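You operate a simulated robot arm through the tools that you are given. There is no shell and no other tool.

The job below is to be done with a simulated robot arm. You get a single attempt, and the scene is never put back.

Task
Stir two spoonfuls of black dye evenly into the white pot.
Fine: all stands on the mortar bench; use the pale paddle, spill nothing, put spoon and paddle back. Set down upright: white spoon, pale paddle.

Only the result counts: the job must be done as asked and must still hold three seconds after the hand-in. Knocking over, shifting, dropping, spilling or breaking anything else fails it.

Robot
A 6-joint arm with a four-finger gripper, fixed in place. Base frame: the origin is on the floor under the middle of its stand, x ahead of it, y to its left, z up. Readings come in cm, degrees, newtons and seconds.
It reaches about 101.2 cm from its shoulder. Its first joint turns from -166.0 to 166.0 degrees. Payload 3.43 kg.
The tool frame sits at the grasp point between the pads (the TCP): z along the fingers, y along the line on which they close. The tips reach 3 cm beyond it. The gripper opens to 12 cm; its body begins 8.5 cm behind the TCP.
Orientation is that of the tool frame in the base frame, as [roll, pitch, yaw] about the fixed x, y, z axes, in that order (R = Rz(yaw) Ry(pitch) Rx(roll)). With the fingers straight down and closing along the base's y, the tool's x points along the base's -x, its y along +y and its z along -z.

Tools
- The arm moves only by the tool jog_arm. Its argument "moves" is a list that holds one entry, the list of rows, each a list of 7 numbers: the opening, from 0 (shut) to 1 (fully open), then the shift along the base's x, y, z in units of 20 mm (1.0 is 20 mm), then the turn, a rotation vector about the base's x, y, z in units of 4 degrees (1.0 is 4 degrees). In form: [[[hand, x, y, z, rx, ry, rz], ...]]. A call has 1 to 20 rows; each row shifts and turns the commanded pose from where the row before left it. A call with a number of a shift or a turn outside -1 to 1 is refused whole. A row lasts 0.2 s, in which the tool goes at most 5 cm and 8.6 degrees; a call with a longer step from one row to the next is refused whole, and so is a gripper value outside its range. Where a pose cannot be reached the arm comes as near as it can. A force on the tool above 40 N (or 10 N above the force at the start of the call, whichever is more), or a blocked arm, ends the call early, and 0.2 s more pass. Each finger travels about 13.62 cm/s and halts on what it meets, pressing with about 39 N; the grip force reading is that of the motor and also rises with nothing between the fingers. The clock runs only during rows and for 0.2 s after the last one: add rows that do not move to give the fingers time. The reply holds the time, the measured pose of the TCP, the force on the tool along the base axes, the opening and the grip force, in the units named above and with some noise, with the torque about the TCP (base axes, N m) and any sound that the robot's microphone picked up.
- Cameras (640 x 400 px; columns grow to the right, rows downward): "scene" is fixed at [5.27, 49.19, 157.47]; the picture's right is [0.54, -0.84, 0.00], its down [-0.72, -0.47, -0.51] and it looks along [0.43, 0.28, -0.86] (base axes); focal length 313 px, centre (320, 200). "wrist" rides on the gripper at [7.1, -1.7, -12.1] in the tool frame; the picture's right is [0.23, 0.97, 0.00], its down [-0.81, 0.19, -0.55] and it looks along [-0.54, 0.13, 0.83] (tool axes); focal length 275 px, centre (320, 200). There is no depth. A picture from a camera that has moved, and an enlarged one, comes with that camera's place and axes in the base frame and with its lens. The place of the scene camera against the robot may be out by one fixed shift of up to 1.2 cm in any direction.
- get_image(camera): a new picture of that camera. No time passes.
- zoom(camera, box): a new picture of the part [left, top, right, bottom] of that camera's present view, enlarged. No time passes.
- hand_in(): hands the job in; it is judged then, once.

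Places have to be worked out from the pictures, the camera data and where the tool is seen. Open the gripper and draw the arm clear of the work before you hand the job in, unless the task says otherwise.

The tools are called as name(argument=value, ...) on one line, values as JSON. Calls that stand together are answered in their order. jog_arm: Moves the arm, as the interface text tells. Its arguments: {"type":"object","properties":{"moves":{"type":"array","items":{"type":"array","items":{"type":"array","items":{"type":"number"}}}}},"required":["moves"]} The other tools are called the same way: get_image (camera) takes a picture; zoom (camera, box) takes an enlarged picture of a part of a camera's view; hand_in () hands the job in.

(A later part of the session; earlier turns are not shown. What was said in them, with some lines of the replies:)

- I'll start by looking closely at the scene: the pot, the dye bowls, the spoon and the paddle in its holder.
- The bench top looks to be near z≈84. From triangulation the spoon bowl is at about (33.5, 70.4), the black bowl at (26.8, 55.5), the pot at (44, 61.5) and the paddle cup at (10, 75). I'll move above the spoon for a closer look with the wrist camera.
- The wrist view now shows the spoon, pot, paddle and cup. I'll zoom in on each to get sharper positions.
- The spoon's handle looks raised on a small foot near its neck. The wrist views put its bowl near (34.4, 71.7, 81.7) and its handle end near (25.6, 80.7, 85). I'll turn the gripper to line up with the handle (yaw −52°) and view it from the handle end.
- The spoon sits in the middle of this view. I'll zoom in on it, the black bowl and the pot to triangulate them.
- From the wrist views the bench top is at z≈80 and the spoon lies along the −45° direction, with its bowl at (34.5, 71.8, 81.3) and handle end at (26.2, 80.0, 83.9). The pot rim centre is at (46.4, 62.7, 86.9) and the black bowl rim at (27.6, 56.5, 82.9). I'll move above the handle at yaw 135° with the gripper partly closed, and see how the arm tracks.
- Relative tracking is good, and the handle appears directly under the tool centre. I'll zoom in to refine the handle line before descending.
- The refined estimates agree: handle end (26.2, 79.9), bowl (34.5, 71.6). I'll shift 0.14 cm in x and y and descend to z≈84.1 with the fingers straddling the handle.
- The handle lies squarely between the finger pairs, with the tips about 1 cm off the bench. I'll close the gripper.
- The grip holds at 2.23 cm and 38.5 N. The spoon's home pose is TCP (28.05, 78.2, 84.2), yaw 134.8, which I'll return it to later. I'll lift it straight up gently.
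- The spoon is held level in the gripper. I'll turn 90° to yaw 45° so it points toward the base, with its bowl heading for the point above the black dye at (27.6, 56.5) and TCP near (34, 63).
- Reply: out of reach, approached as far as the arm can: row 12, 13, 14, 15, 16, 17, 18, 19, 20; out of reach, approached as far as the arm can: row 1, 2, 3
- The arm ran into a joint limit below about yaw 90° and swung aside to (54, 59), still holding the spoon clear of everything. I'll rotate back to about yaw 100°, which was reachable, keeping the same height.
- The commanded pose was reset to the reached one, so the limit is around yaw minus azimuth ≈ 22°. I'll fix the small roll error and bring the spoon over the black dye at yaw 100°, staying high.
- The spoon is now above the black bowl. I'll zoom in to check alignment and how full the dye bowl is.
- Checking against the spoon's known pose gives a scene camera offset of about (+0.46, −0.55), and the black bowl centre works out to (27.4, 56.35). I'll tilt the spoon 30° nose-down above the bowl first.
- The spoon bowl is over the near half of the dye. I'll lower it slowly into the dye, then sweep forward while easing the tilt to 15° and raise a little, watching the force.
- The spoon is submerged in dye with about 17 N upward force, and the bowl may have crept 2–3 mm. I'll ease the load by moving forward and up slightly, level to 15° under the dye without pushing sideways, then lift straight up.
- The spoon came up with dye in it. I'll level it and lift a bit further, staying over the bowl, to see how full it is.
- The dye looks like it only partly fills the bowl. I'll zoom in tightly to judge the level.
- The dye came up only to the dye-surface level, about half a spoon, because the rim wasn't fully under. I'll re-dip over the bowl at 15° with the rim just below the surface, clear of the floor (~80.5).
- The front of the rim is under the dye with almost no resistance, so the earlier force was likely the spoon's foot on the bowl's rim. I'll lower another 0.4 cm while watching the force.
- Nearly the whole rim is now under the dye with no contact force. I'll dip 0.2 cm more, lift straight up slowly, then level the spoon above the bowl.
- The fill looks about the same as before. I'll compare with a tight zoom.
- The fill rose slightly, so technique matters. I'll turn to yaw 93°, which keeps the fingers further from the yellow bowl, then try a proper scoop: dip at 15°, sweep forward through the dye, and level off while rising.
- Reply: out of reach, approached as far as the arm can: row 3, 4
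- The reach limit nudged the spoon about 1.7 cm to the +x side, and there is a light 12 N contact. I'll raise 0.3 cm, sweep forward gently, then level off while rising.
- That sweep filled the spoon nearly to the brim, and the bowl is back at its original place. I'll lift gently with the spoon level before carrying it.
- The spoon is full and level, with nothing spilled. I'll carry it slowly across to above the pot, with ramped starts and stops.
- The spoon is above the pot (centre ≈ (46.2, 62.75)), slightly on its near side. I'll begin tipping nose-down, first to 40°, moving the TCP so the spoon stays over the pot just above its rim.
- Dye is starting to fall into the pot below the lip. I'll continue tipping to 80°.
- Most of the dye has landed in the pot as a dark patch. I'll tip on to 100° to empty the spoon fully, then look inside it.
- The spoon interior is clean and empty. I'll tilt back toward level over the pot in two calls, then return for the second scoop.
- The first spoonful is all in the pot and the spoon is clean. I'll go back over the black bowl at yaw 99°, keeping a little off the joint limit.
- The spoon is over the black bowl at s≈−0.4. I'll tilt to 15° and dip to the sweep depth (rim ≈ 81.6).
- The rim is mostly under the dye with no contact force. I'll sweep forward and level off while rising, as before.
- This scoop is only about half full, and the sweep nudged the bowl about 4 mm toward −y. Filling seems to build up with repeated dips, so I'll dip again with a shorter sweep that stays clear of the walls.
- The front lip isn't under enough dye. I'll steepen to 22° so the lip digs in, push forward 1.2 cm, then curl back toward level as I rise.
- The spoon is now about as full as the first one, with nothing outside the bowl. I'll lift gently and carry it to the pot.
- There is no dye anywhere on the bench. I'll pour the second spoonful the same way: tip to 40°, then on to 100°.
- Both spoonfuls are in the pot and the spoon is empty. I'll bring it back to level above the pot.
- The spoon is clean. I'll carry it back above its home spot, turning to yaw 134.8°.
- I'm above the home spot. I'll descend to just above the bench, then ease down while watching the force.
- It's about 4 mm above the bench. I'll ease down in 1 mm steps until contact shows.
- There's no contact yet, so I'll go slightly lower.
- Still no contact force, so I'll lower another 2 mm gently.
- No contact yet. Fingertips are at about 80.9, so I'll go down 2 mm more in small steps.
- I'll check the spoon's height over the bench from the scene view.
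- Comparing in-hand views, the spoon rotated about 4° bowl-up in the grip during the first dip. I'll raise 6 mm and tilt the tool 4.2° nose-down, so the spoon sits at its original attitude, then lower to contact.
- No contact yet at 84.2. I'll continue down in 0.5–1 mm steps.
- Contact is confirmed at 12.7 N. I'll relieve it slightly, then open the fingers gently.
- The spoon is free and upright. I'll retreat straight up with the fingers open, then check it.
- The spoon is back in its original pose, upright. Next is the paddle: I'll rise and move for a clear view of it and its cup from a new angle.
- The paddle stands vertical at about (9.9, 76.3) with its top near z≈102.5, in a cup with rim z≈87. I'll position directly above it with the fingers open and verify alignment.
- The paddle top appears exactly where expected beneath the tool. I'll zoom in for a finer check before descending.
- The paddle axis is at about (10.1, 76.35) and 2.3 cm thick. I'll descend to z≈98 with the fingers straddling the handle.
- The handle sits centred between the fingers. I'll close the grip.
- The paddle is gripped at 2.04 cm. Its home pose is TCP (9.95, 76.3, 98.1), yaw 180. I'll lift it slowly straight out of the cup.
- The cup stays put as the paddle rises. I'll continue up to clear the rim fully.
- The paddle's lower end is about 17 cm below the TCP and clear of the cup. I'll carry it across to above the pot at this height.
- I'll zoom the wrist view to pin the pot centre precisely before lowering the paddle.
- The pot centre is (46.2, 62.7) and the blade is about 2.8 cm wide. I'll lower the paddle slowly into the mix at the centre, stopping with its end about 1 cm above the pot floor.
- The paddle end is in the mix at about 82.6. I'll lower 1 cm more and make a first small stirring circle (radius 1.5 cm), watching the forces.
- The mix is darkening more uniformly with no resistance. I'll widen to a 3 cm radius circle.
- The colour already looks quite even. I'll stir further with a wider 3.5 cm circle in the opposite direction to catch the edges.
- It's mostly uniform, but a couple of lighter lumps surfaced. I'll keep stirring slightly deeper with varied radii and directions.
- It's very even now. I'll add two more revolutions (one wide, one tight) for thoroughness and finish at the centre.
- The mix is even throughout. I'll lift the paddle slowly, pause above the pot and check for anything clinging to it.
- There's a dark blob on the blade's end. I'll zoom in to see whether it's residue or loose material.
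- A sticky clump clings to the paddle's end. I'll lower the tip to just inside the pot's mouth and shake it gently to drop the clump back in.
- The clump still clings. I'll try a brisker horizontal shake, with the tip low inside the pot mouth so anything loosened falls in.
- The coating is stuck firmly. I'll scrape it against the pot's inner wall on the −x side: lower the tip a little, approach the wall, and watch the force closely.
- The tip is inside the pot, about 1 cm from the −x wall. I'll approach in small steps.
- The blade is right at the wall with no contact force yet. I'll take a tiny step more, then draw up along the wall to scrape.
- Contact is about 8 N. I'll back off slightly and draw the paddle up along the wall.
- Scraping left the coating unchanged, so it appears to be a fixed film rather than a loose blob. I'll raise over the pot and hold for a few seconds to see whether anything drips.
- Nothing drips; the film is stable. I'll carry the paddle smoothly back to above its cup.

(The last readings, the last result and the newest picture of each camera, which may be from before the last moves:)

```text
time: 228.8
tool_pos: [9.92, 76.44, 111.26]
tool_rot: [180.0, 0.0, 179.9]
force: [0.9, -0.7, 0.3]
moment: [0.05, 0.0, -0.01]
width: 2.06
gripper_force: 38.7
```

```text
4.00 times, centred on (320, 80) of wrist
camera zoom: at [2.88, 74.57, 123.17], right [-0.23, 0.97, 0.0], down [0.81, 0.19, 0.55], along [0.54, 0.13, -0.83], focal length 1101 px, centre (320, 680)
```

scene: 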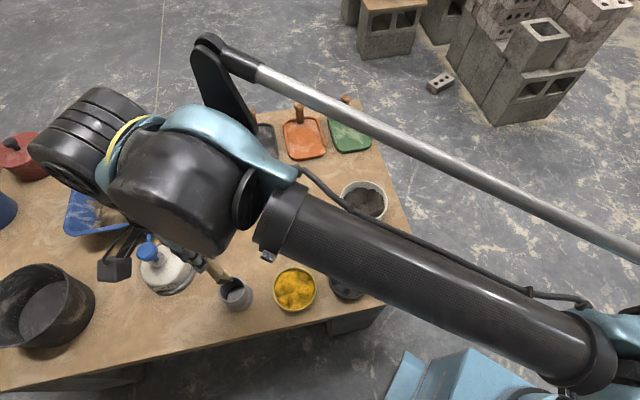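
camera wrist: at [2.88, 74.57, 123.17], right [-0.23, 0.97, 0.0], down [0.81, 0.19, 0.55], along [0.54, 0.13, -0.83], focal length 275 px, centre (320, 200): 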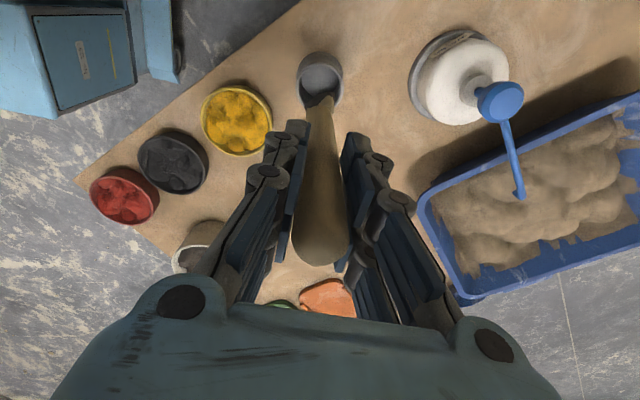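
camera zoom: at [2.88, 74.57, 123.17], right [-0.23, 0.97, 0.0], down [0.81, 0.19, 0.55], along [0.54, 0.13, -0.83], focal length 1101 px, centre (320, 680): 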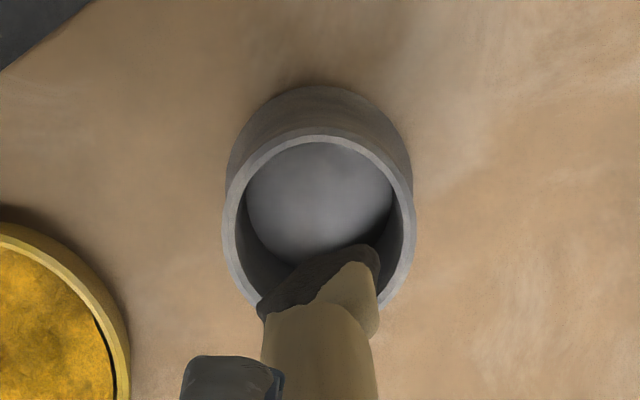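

The paddle is over the cup in the same relative pose as when it came out. I'll lower it slowly into the cup, to just above its rest height.

jog_arm(moves=[[[0, 0.005, -0.02, -0.3, 0, 0, 0], [0, 0.005, -0.02, -0.4, 0, 0, 0], [0, 0.005, -0.02, -0.4, 0, 0, 0], [0, 0, 0, -0.4, 0, 0, 0], [0, 0, 0, -0.4, 0, 0, 0], [0, 0, 0, -0.4, 0, 0, 0], [0, 0, 0, -0.4, 0, 0, 0], [0, 0, 0, -0.4, 0, 0, 0], [0, 0, 0, -0.4, 0, 0, 0], [0, 0, 0, -0.4, 0, 0, 0], [0, 0, 0, -0.4, 0, 0, 0], [0, 0, 0, -0.4, 0, 0, 0], [0, 0, 0, -0.4, 0, 0, 0], [0, 0, 0, -0.4, 0, 0, 0], [0, 0, 0, -0.4, 0, 0, 0], [0, 0, 0, -0.3, 0, 0, 0], [0, 0, 0, -0.2, 0, 0, 0], [0, 0, 0, 0, 0, 0, 0]]])

get_image(camera="wrist")

zoom(camera="scene", box=[180, 230, 290, 320])

```text
time: 232.6
tool_pos: [9.85, 76.12, 98.19]
tool_rot: [179.9, -0.1, 180.0]
force: [-0.1, 0.3, -2.1]
moment: [-0.01, 0.0, 0.02]
width: 2.05
gripper_force: 38.9
```

```text
taken
camera wrist: at [2.89, 74.38, 110.21], right [-0.23, 0.97, 0.0], down [0.81, 0.19, 0.55], along [0.54, 0.13, -0.83], focal length 275 px, centre (320, 200)
```

wrist: 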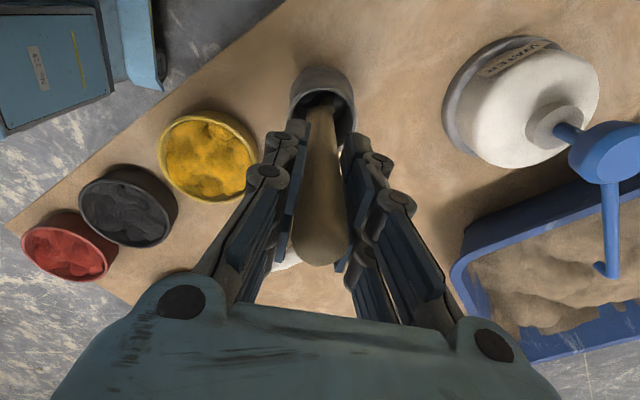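

```text
4.44 times, centred on (235, 275) of scene
camera zoom: at [5.27, 49.19, 157.47], right [0.54, -0.84, 0.0], down [-0.72, -0.47, -0.51], along [0.43, 0.28, -0.86], focal length 1392 px, centre (698, -133)
```

zoom: 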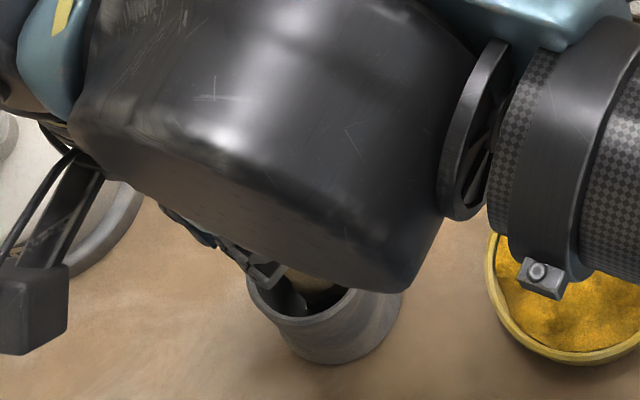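

It's at the rest height. I'll ease down in sub-millimetre steps to feel the cup floor.

jog_arm(moves=[[[0, -0.02, 0.03, -0.04, 0, 0, 0], [0, 0, 0, -0.03, 0, 0, 0], [0, 0, 0, 0, 0, 0, 0]]])

```text
time: 233.4
tool_pos: [9.92, 76.35, 98.19]
tool_rot: [180.0, 0.1, -180.0]
force: [-0.6, 0.7, 0.6]
moment: [-0.01, -0.01, -0.02]
width: 2.05
gripper_force: 38.9
```

jog_arm(moves=[[[0, 0, 0, -0.03, 0, 0, 0], [0, 0, 0, -0.03, 0, 0, 0], [0, 0, 0, 0, 0, 0, 0]]])

```text
time: 234.2
tool_pos: [9.96, 76.37, 98.19]
tool_rot: [180.0, 0.0, -180.0]
force: [-0.3, -0.4, 0.6]
moment: [0.0, 0.01, 0.03]
width: 2.07
gripper_force: 39.6
```

The force is only just rising. I'll take one more small step to confirm contact.

jog_arm(moves=[[[0, 0, 0, -0.03, 0, 0, 0], [0, 0, 0, -0.03, 0, 0, 0], [0, 0, 0, 0, 0, 0, 0]]])

```text
time: 235.0
tool_pos: [9.96, 76.27, 98.03]
tool_rot: [180.0, 0.0, 179.9]
force: [-0.1, -0.7, -0.4]
moment: [-0.02, -0.02, -0.03]
width: 2.01
gripper_force: 38.7
```

There's no firm contact yet, so I'll continue in 1 mm steps.

jog_arm(moves=[[[0, 0, 0, -0.05, 0, 0, 0], [0, 0, 0, 0, 0, 0, 0]]])

jog_arm(moves=[[[0, 0, 0, -0.05, 0, 0, 0], [0, 0, 0, 0, 0, 0, 0]]])

zoom(camera="wrist", box=[270, 50, 370, 130])

```text
time: 235.6
tool_pos: [9.99, 76.18, 97.98]
tool_rot: [180.0, 0.0, 179.9]
force: [1.6, 3.1, 22.3]
moment: [0.59, -0.18, -0.02]
width: 2.03
gripper_force: 38.9
```

```text
time: 236.1
tool_pos: [8.85, 76.13, 97.97]
tool_rot: [179.9, 0.7, -180.0]
force: [1.9, -0.9, -0.8]
moment: [0.03, 0.12, -0.01]
width: 2.05
gripper_force: 38.8
stopped in row 2: the force on the tool passed its limit at 41 N (the readings are from after the stop); the commanded pose is now the measured one
```

```text
5.00 times, centred on (320, 90) of wrist
camera zoom: at [1.46, 74.43, 109.93], right [-0.23, 0.97, 0.0], down [0.8, 0.19, 0.56], along [0.55, 0.13, -0.83], focal length 1376 px, centre (320, 750)
```

zoom: 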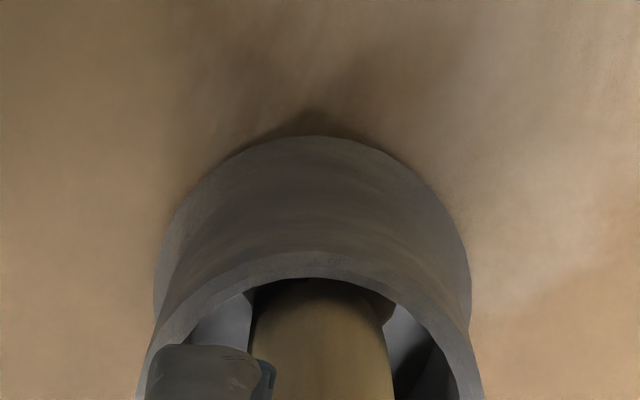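

The second step overshot: the force limit tripped and the arm sagged about 1.1 cm toward −x with the paddle in the cup. I'll look at the cup before doing anything else.

get_image(camera="wrist")

get_image(camera="scene")

zoom(camera="scene", box=[180, 230, 290, 320])

zoom(camera="wrist", box=[240, 50, 400, 150])

```text
taken
camera wrist: at [1.46, 74.43, 109.93], right [-0.23, 0.97, 0.0], down [0.8, 0.19, 0.56], along [0.55, 0.13, -0.83], focal length 275 px, centre (320, 200)
```

wrist: 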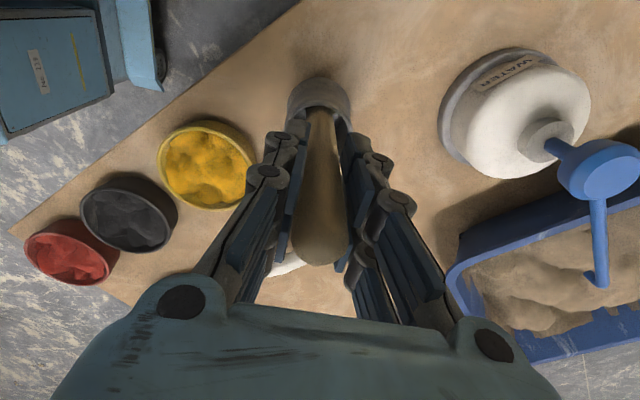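

```text
taken
```

scene: 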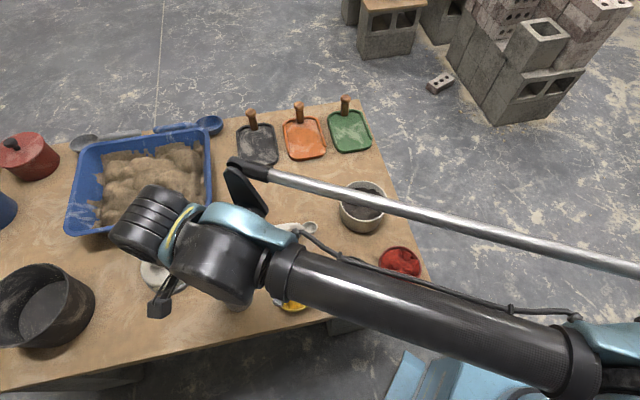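

```text
4.44 times, centred on (235, 275) of scene
camera zoom: at [5.27, 49.19, 157.47], right [0.54, -0.84, 0.0], down [-0.72, -0.47, -0.51], along [0.43, 0.28, -0.86], focal length 1392 px, centre (698, -133)
```

zoom: 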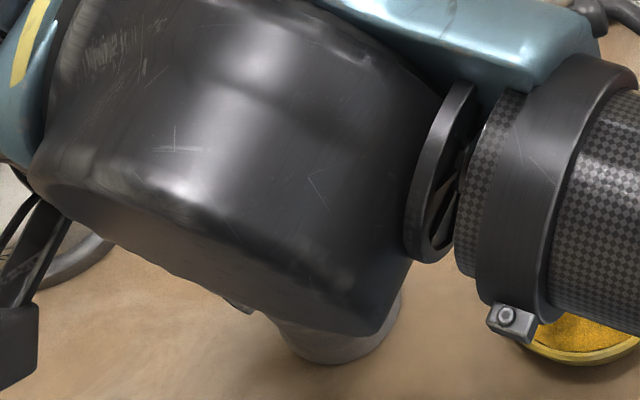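

```text
4.00 times, centred on (320, 100) of wrist
camera zoom: at [1.46, 74.43, 109.93], right [-0.23, 0.97, 0.0], down [0.8, 0.19, 0.56], along [0.55, 0.13, -0.83], focal length 1101 px, centre (320, 600)
```

zoom: 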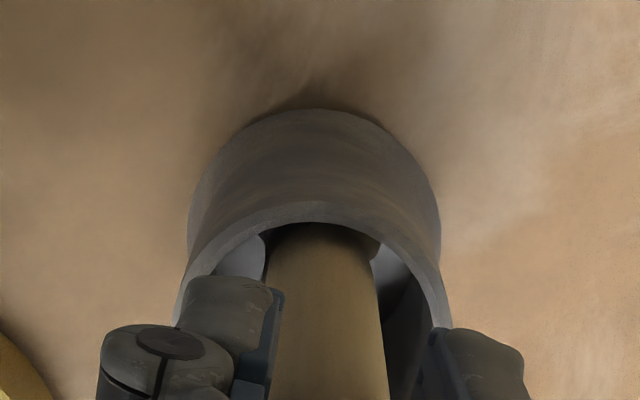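

The cup itself hasn't moved, judging by its rim and base positions; only the arm sagged inside the cup's free space. I'll raise 3 mm, return to x≈9.95 and correct the 0.7° pitch.

jog_arm(moves=[[[0, 0, 0, 0.15, 0, 0, 0], [0, 0.14, 0.02, 0, 0, 0.044, 0], [0, 0.14, 0.02, 0, 0, 0.044, 0], [0, 0.14, 0.02, 0, 0, 0.044, 0], [0, 0.14, 0.02, 0, 0, 0.044, 0], [0, 0, 0, 0, 0, 0, 0], [0, 0, 0, 0, 0, 0, 0]]])

zoom(camera="wrist", box=[240, 50, 400, 150])

```text
time: 237.7
tool_pos: [9.91, 76.33, 98.25]
tool_rot: [179.9, 0.0, 180.0]
force: [-1.1, -0.2, -0.5]
moment: [0.01, 0.01, 0.0]
width: 2.06
gripper_force: 38.5
```

```text
4.00 times, centred on (320, 100) of wrist
camera zoom: at [2.79, 74.57, 110.25], right [-0.23, 0.97, 0.0], down [0.81, 0.19, 0.55], along [0.54, 0.13, -0.83], focal length 1101 px, centre (320, 600)
```

zoom: 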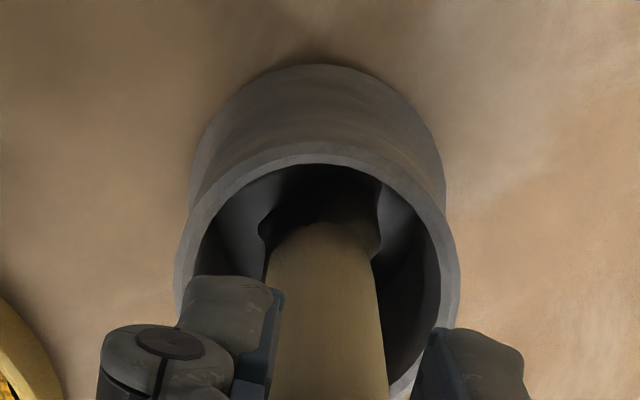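

The paddle is centred and vertical in the cup again. I'll lower it very finely this time, one reading per step.

jog_arm(moves=[[[0, 0, 0, -0.05, 0, 0, 0], [0, 0, 0, -0.05, 0, 0, 0], [0, 0, 0, 0, 0, 0, 0], [0, 0, 0, 0, 0, 0, 0]]])

```text
time: 238.7
tool_pos: [9.91, 76.47, 98.17]
tool_rot: [179.9, 0.0, 179.9]
force: [-0.5, 0.1, -1.0]
moment: [-0.02, 0.02, 0.01]
width: 2.05
gripper_force: 39.2
```

jog_arm(moves=[[[0, 0, 0, -0.03, 0, 0, 0], [0, 0, 0, 0, 0, 0, 0], [0, 0, 0, 0, 0, 0, 0]]])

```text
time: 239.5
tool_pos: [9.79, 76.39, 98.04]
tool_rot: [179.9, 0.1, 179.9]
force: [0.3, 0.0, -0.4]
moment: [-0.02, 0.02, -0.01]
width: 2.06
gripper_force: 39.0
```

I'm within about 1–2 mm of the floor. One more fine step.

jog_arm(moves=[[[0, 0, 0, -0.03, 0, 0, 0], [0, 0, 0, 0, 0, 0, 0], [0, 0, 0, 0, 0, 0, 0]]])

```text
time: 240.3
tool_pos: [9.85, 76.44, 98.08]
tool_rot: [179.9, 0.0, 179.9]
force: [-0.9, 2.0, 7.6]
moment: [0.39, 0.11, 0.02]
width: 2.05
gripper_force: 39.1
```

Gentle contact at 7.6 N: the paddle stands on the cup floor. I'll open the fingers slowly.

jog_arm(moves=[[[0.175, 0, 0, 0, 0, 0, 0], [0.185, 0, 0, 0, 0, 0, 0], [0.2, 0, 0, 0, 0, 0, 0], [0.22, 0, 0, 0, 0, 0, 0], [0.25, 0, 0, 0, 0, 0, 0], [0.3, 0, 0, 0, 0, 0, 0], [0.4, 0, 0, 0, 0, 0, 0], [0.5, 0, 0, 0, 0, 0, 0], [0.5, 0, 0, 0, 0, 0, 0]]])

get_image(camera="wrist")

```text
time: 242.3
tool_pos: [9.87, 76.5, 98.01]
tool_rot: [179.8, 0.0, 179.9]
force: [0.7, 0.8, 0.5]
moment: [0.0, 0.0, -0.01]
width: 5.98
gripper_force: 0.1
```

```text
taken
camera wrist: at [2.75, 74.58, 109.96], right [-0.23, 0.97, 0.0], down [0.81, 0.19, 0.55], along [0.54, 0.13, -0.83], focal length 275 px, centre (320, 200)
```

wrist: 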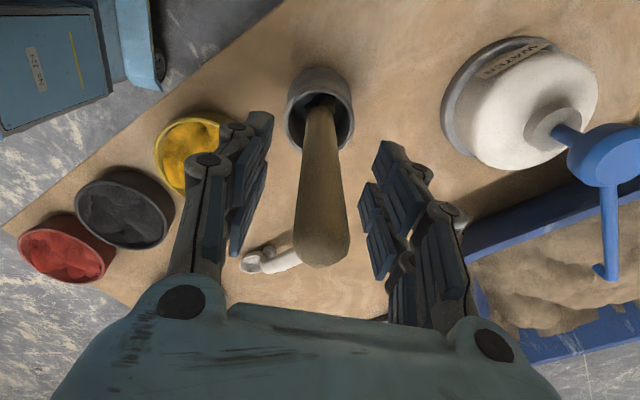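

The paddle stands upright on its own, centred between the open fingers. I'll retreat straight up.

jog_arm(moves=[[[0.65, 0, 0, 0, 0, 0, 0], [0.65, 0, 0, 0.3, 0, 0, 0], [0.65, 0, 0, 0.5, 0, 0, 0], [0.65, 0, 0, 0.6, 0, 0, 0], [0.65, 0, 0, 0.6, 0, 0, 0], [0.65, 0, 0, 0.6, 0, 0, 0], [0.65, 0, 0, 0.6, 0, 0, 0], [0.65, 0, 0, 0.6, 0, 0, 0], [0.65, 0, 0, 0.6, 0, 0, 0], [0.65, 0, 0, 0.6, 0, 0, 0], [0.65, 0, 0, 0.6, 0, 0, 0], [0.65, 0, 0, 0.6, 0, 0, 0], [0.65, 0, 0, 0.6, 0, 0, 0], [0.65, 0, 0, 0.6, 0, 0, 0], [0.65, 0, 0, 0.6, 0, 0, 0], [0.65, 0, 0, 0.6, 0, 0, 0], [0.65, 0, 0, 0.4, 0, 0, 0], [0.65, 0, 0, 0, 0, 0, 0]]])

get_image(camera="wrist")

```text
time: 246.1
tool_pos: [9.91, 76.53, 115.98]
tool_rot: [180.0, 0.1, 179.9]
force: [-0.1, -0.6, -0.4]
moment: [0.0, 0.01, -0.04]
width: 7.79
gripper_force: 0.0
```

```text
taken
camera wrist: at [2.74, 74.62, 127.92], right [-0.23, 0.97, 0.0], down [0.81, 0.19, 0.55], along [0.54, 0.13, -0.83], focal length 275 px, centre (320, 200)
```

wrist: 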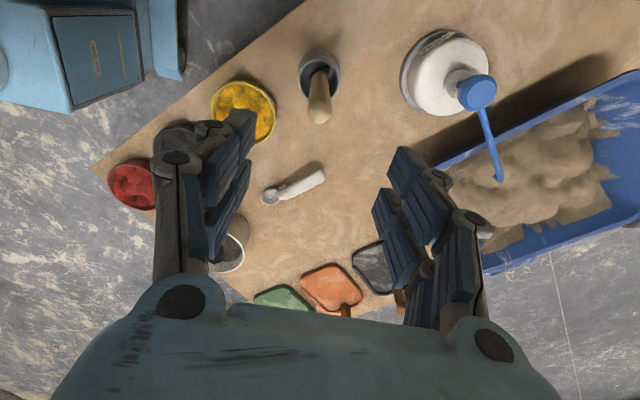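

The paddle stands upright in the cup. I'll draw the arm away toward its starting position for a full view of the bench.

jog_arm(moves=[[[0.65, 0.3, -0.5, 0.6, 0, 0, 0], [0.65, 0.5, -0.93, 0.5, 0, 0, 0], [0.65, 0.5, -0.93, 0.5, 0, 0, 0], [0.65, 0.5, -0.93, 0.5, 0, 0, 0], [0.65, 0.5, -0.93, 0.5, 0, 0, 0], [0.65, 0.5, -0.93, 0.5, 0, 0, 0], [0.65, 0.5, -0.93, 0.5, 0, 0, 0], [0.65, 0.5, -0.93, 0.5, 0, 0, 0], [0.65, 0.5, -0.93, 0.5, 0, 0, 0], [0.65, 0.5, -0.93, 0.4, 0, 0, 0], [0.65, 0.5, -0.93, 0.4, 0, 0, 0], [0.65, 0.5, -0.93, 0.4, 0, 0, 0], [0.65, 0.5, -0.93, 0.4, 0, 0, 0], [0.65, 0.5, -0.93, 0.3, 0, 0, 0], [0.65, 0.5, -0.93, 0.3, 0, 0, 0], [0.65, 0.5, -0.93, 0.2, 0, 0, 0], [0.65, 0.3, -0.5, 0, 0, 0, 0], [0.65, 0, 0, 0, 0, 0, 0]]])

get_image(camera="scene")

zoom(camera="scene", box=[190, 160, 450, 322])

get_image(camera="wrist")

```text
time: 249.9
tool_pos: [26.0, 46.6, 129.8]
tool_rot: [179.9, 0.0, -180.0]
force: [-0.8, 0.3, 0.9]
moment: [0.01, 0.0, -0.02]
width: 7.8
gripper_force: 0.1
```

```text
taken
```

scene: 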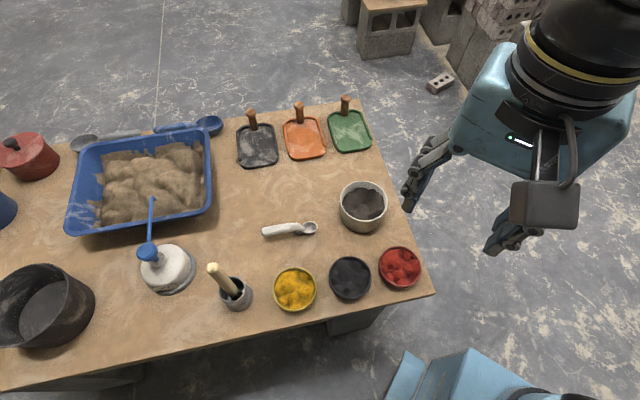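

```text
2.46 times, centred on (320, 241) of scene
camera zoom: at [5.27, 49.19, 157.47], right [0.54, -0.84, 0.0], down [-0.72, -0.47, -0.51], along [0.43, 0.28, -0.86], focal length 771 px, centre (320, 99)
```

zoom: 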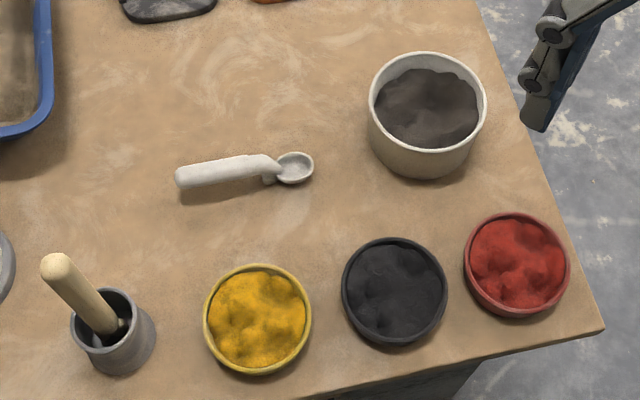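

```text
taken
camera wrist: at [18.99, 44.71, 141.8], right [-0.23, 0.97, 0.0], down [0.81, 0.19, 0.55], along [0.54, 0.13, -0.83], focal length 275 px, centre (320, 200)
```

wrist: 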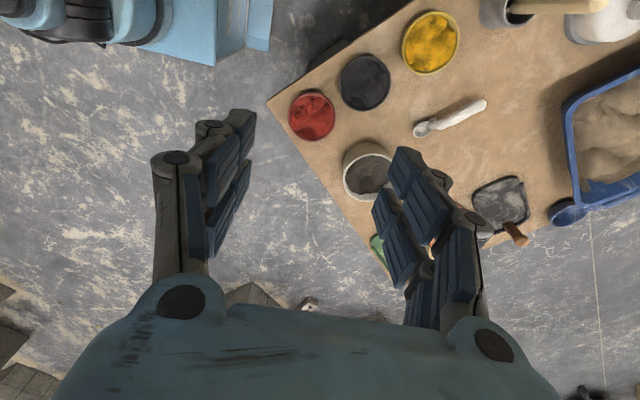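

Everything is back in place. I'll do final close checks of the mix, the spoon, the paddle and the bench surface for any spills.

zoom(camera="scene", box=[325, 170, 405, 235])

zoom(camera="scene", box=[195, 250, 275, 320])

zoom(camera="scene", box=[255, 205, 345, 265])

zoom(camera="scene", box=[300, 230, 440, 310])

```text
6.15 times, centred on (365, 202) of scene
camera zoom: at [5.27, 49.19, 157.47], right [0.54, -0.84, 0.0], down [-0.72, -0.47, -0.51], along [0.43, 0.28, -0.86], focal length 1928 px, centre (43, 185)
```

zoom: 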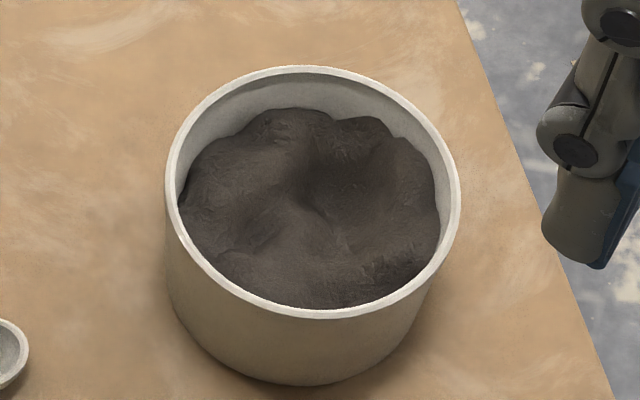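

```text
5.71 times, centred on (235, 285) of scene
camera zoom: at [5.27, 49.19, 157.47], right [0.54, -0.84, 0.0], down [-0.72, -0.47, -0.51], along [0.43, 0.28, -0.86], focal length 1790 px, centre (806, -286)
```

zoom: 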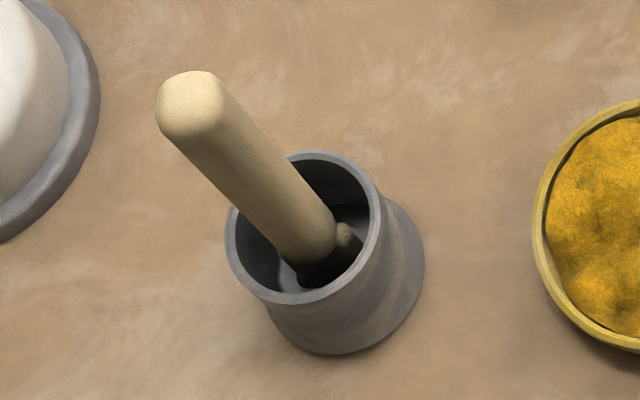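

```text
6.67 times, centred on (300, 235) of scene
camera zoom: at [5.27, 49.19, 157.47], right [0.54, -0.84, 0.0], down [-0.72, -0.47, -0.51], along [0.43, 0.28, -0.86], focal length 2089 px, centre (453, -33)
```

zoom: 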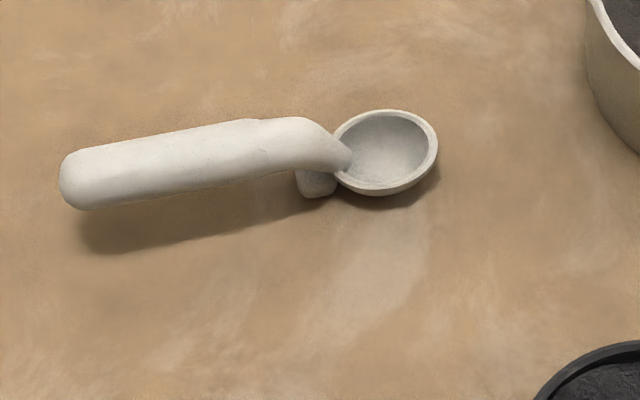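

```text
4.57 times, centred on (370, 270) of scene
camera zoom: at [5.27, 49.19, 157.47], right [0.54, -0.84, 0.0], down [-0.72, -0.47, -0.51], along [0.43, 0.28, -0.86], focal length 1432 px, centre (91, -120)
```

zoom: 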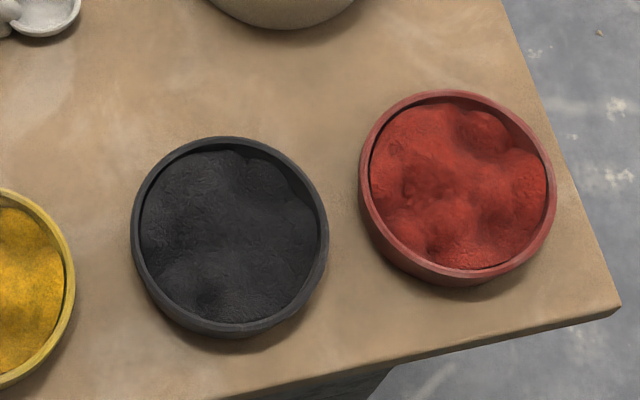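

The mix is uniformly dark, the bench is clean, the spoon rests upright at home and the paddle stands upright in its cup. The black bowl sits about 4 mm from where it began. I'll open the gripper fully and let things settle.

jog_arm(moves=[[[1, 0, 0, 0, 0, 0, 0], [1, 0, 0, 0, 0, 0, 0], [1, 0, 0, 0, 0, 0, 0], [1, 0, 0, 0, 0, 0, 0]]])

get_image(camera="scene")

```text
time: 250.9
tool_pos: [26.08, 46.62, 129.8]
tool_rot: [179.9, 0.0, 179.8]
force: [0.3, 0.1, 0.5]
moment: [0.0, 0.0, 0.05]
width: 12.01
gripper_force: 0.0
```

```text
taken
```

scene: 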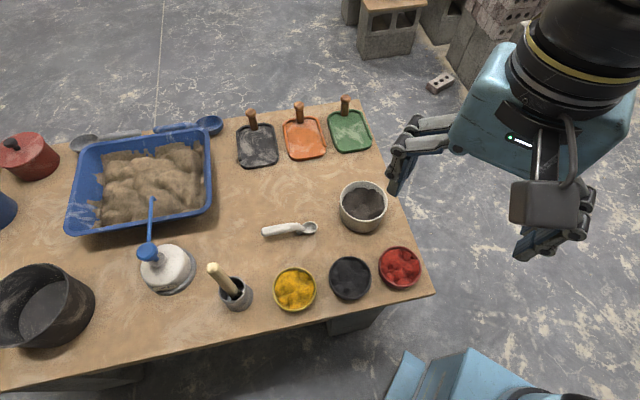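

The arm is clear with the gripper open, and nothing has moved. I'm handing in the job.

hand_in()

```text
The job is handed in.
```

I put two spoonfuls of black dye into the white pot, stirred them in evenly with the pale paddle, and handed the job in. I haven't seen a result back.

- **Dye:** both spoonfuls were nearly full rather than exactly level. The second took an extra dip to match the first. The spoon was empty after each pour.
- **Mix:** the pot looks uniformly dark in the last pictures, with no lighter lumps left.
- **Spills:** I saw no dye or mix on the bench.
- **Spoon and paddle:** the white spoon is upright within about 3 mm of where it started. The pale paddle stands upright in its cup.
- **Paddle coating:** a thin film of mix still clings to the paddle's end. Shaking it and scraping it on the pot wall did not remove it, and nothing dripped.
- **Small shifts:** scooping moved the black dye bowl about 4 mm, and scraping the paddle may have moved the pot 1–2 mm. Nothing else on the bench appears to have moved.
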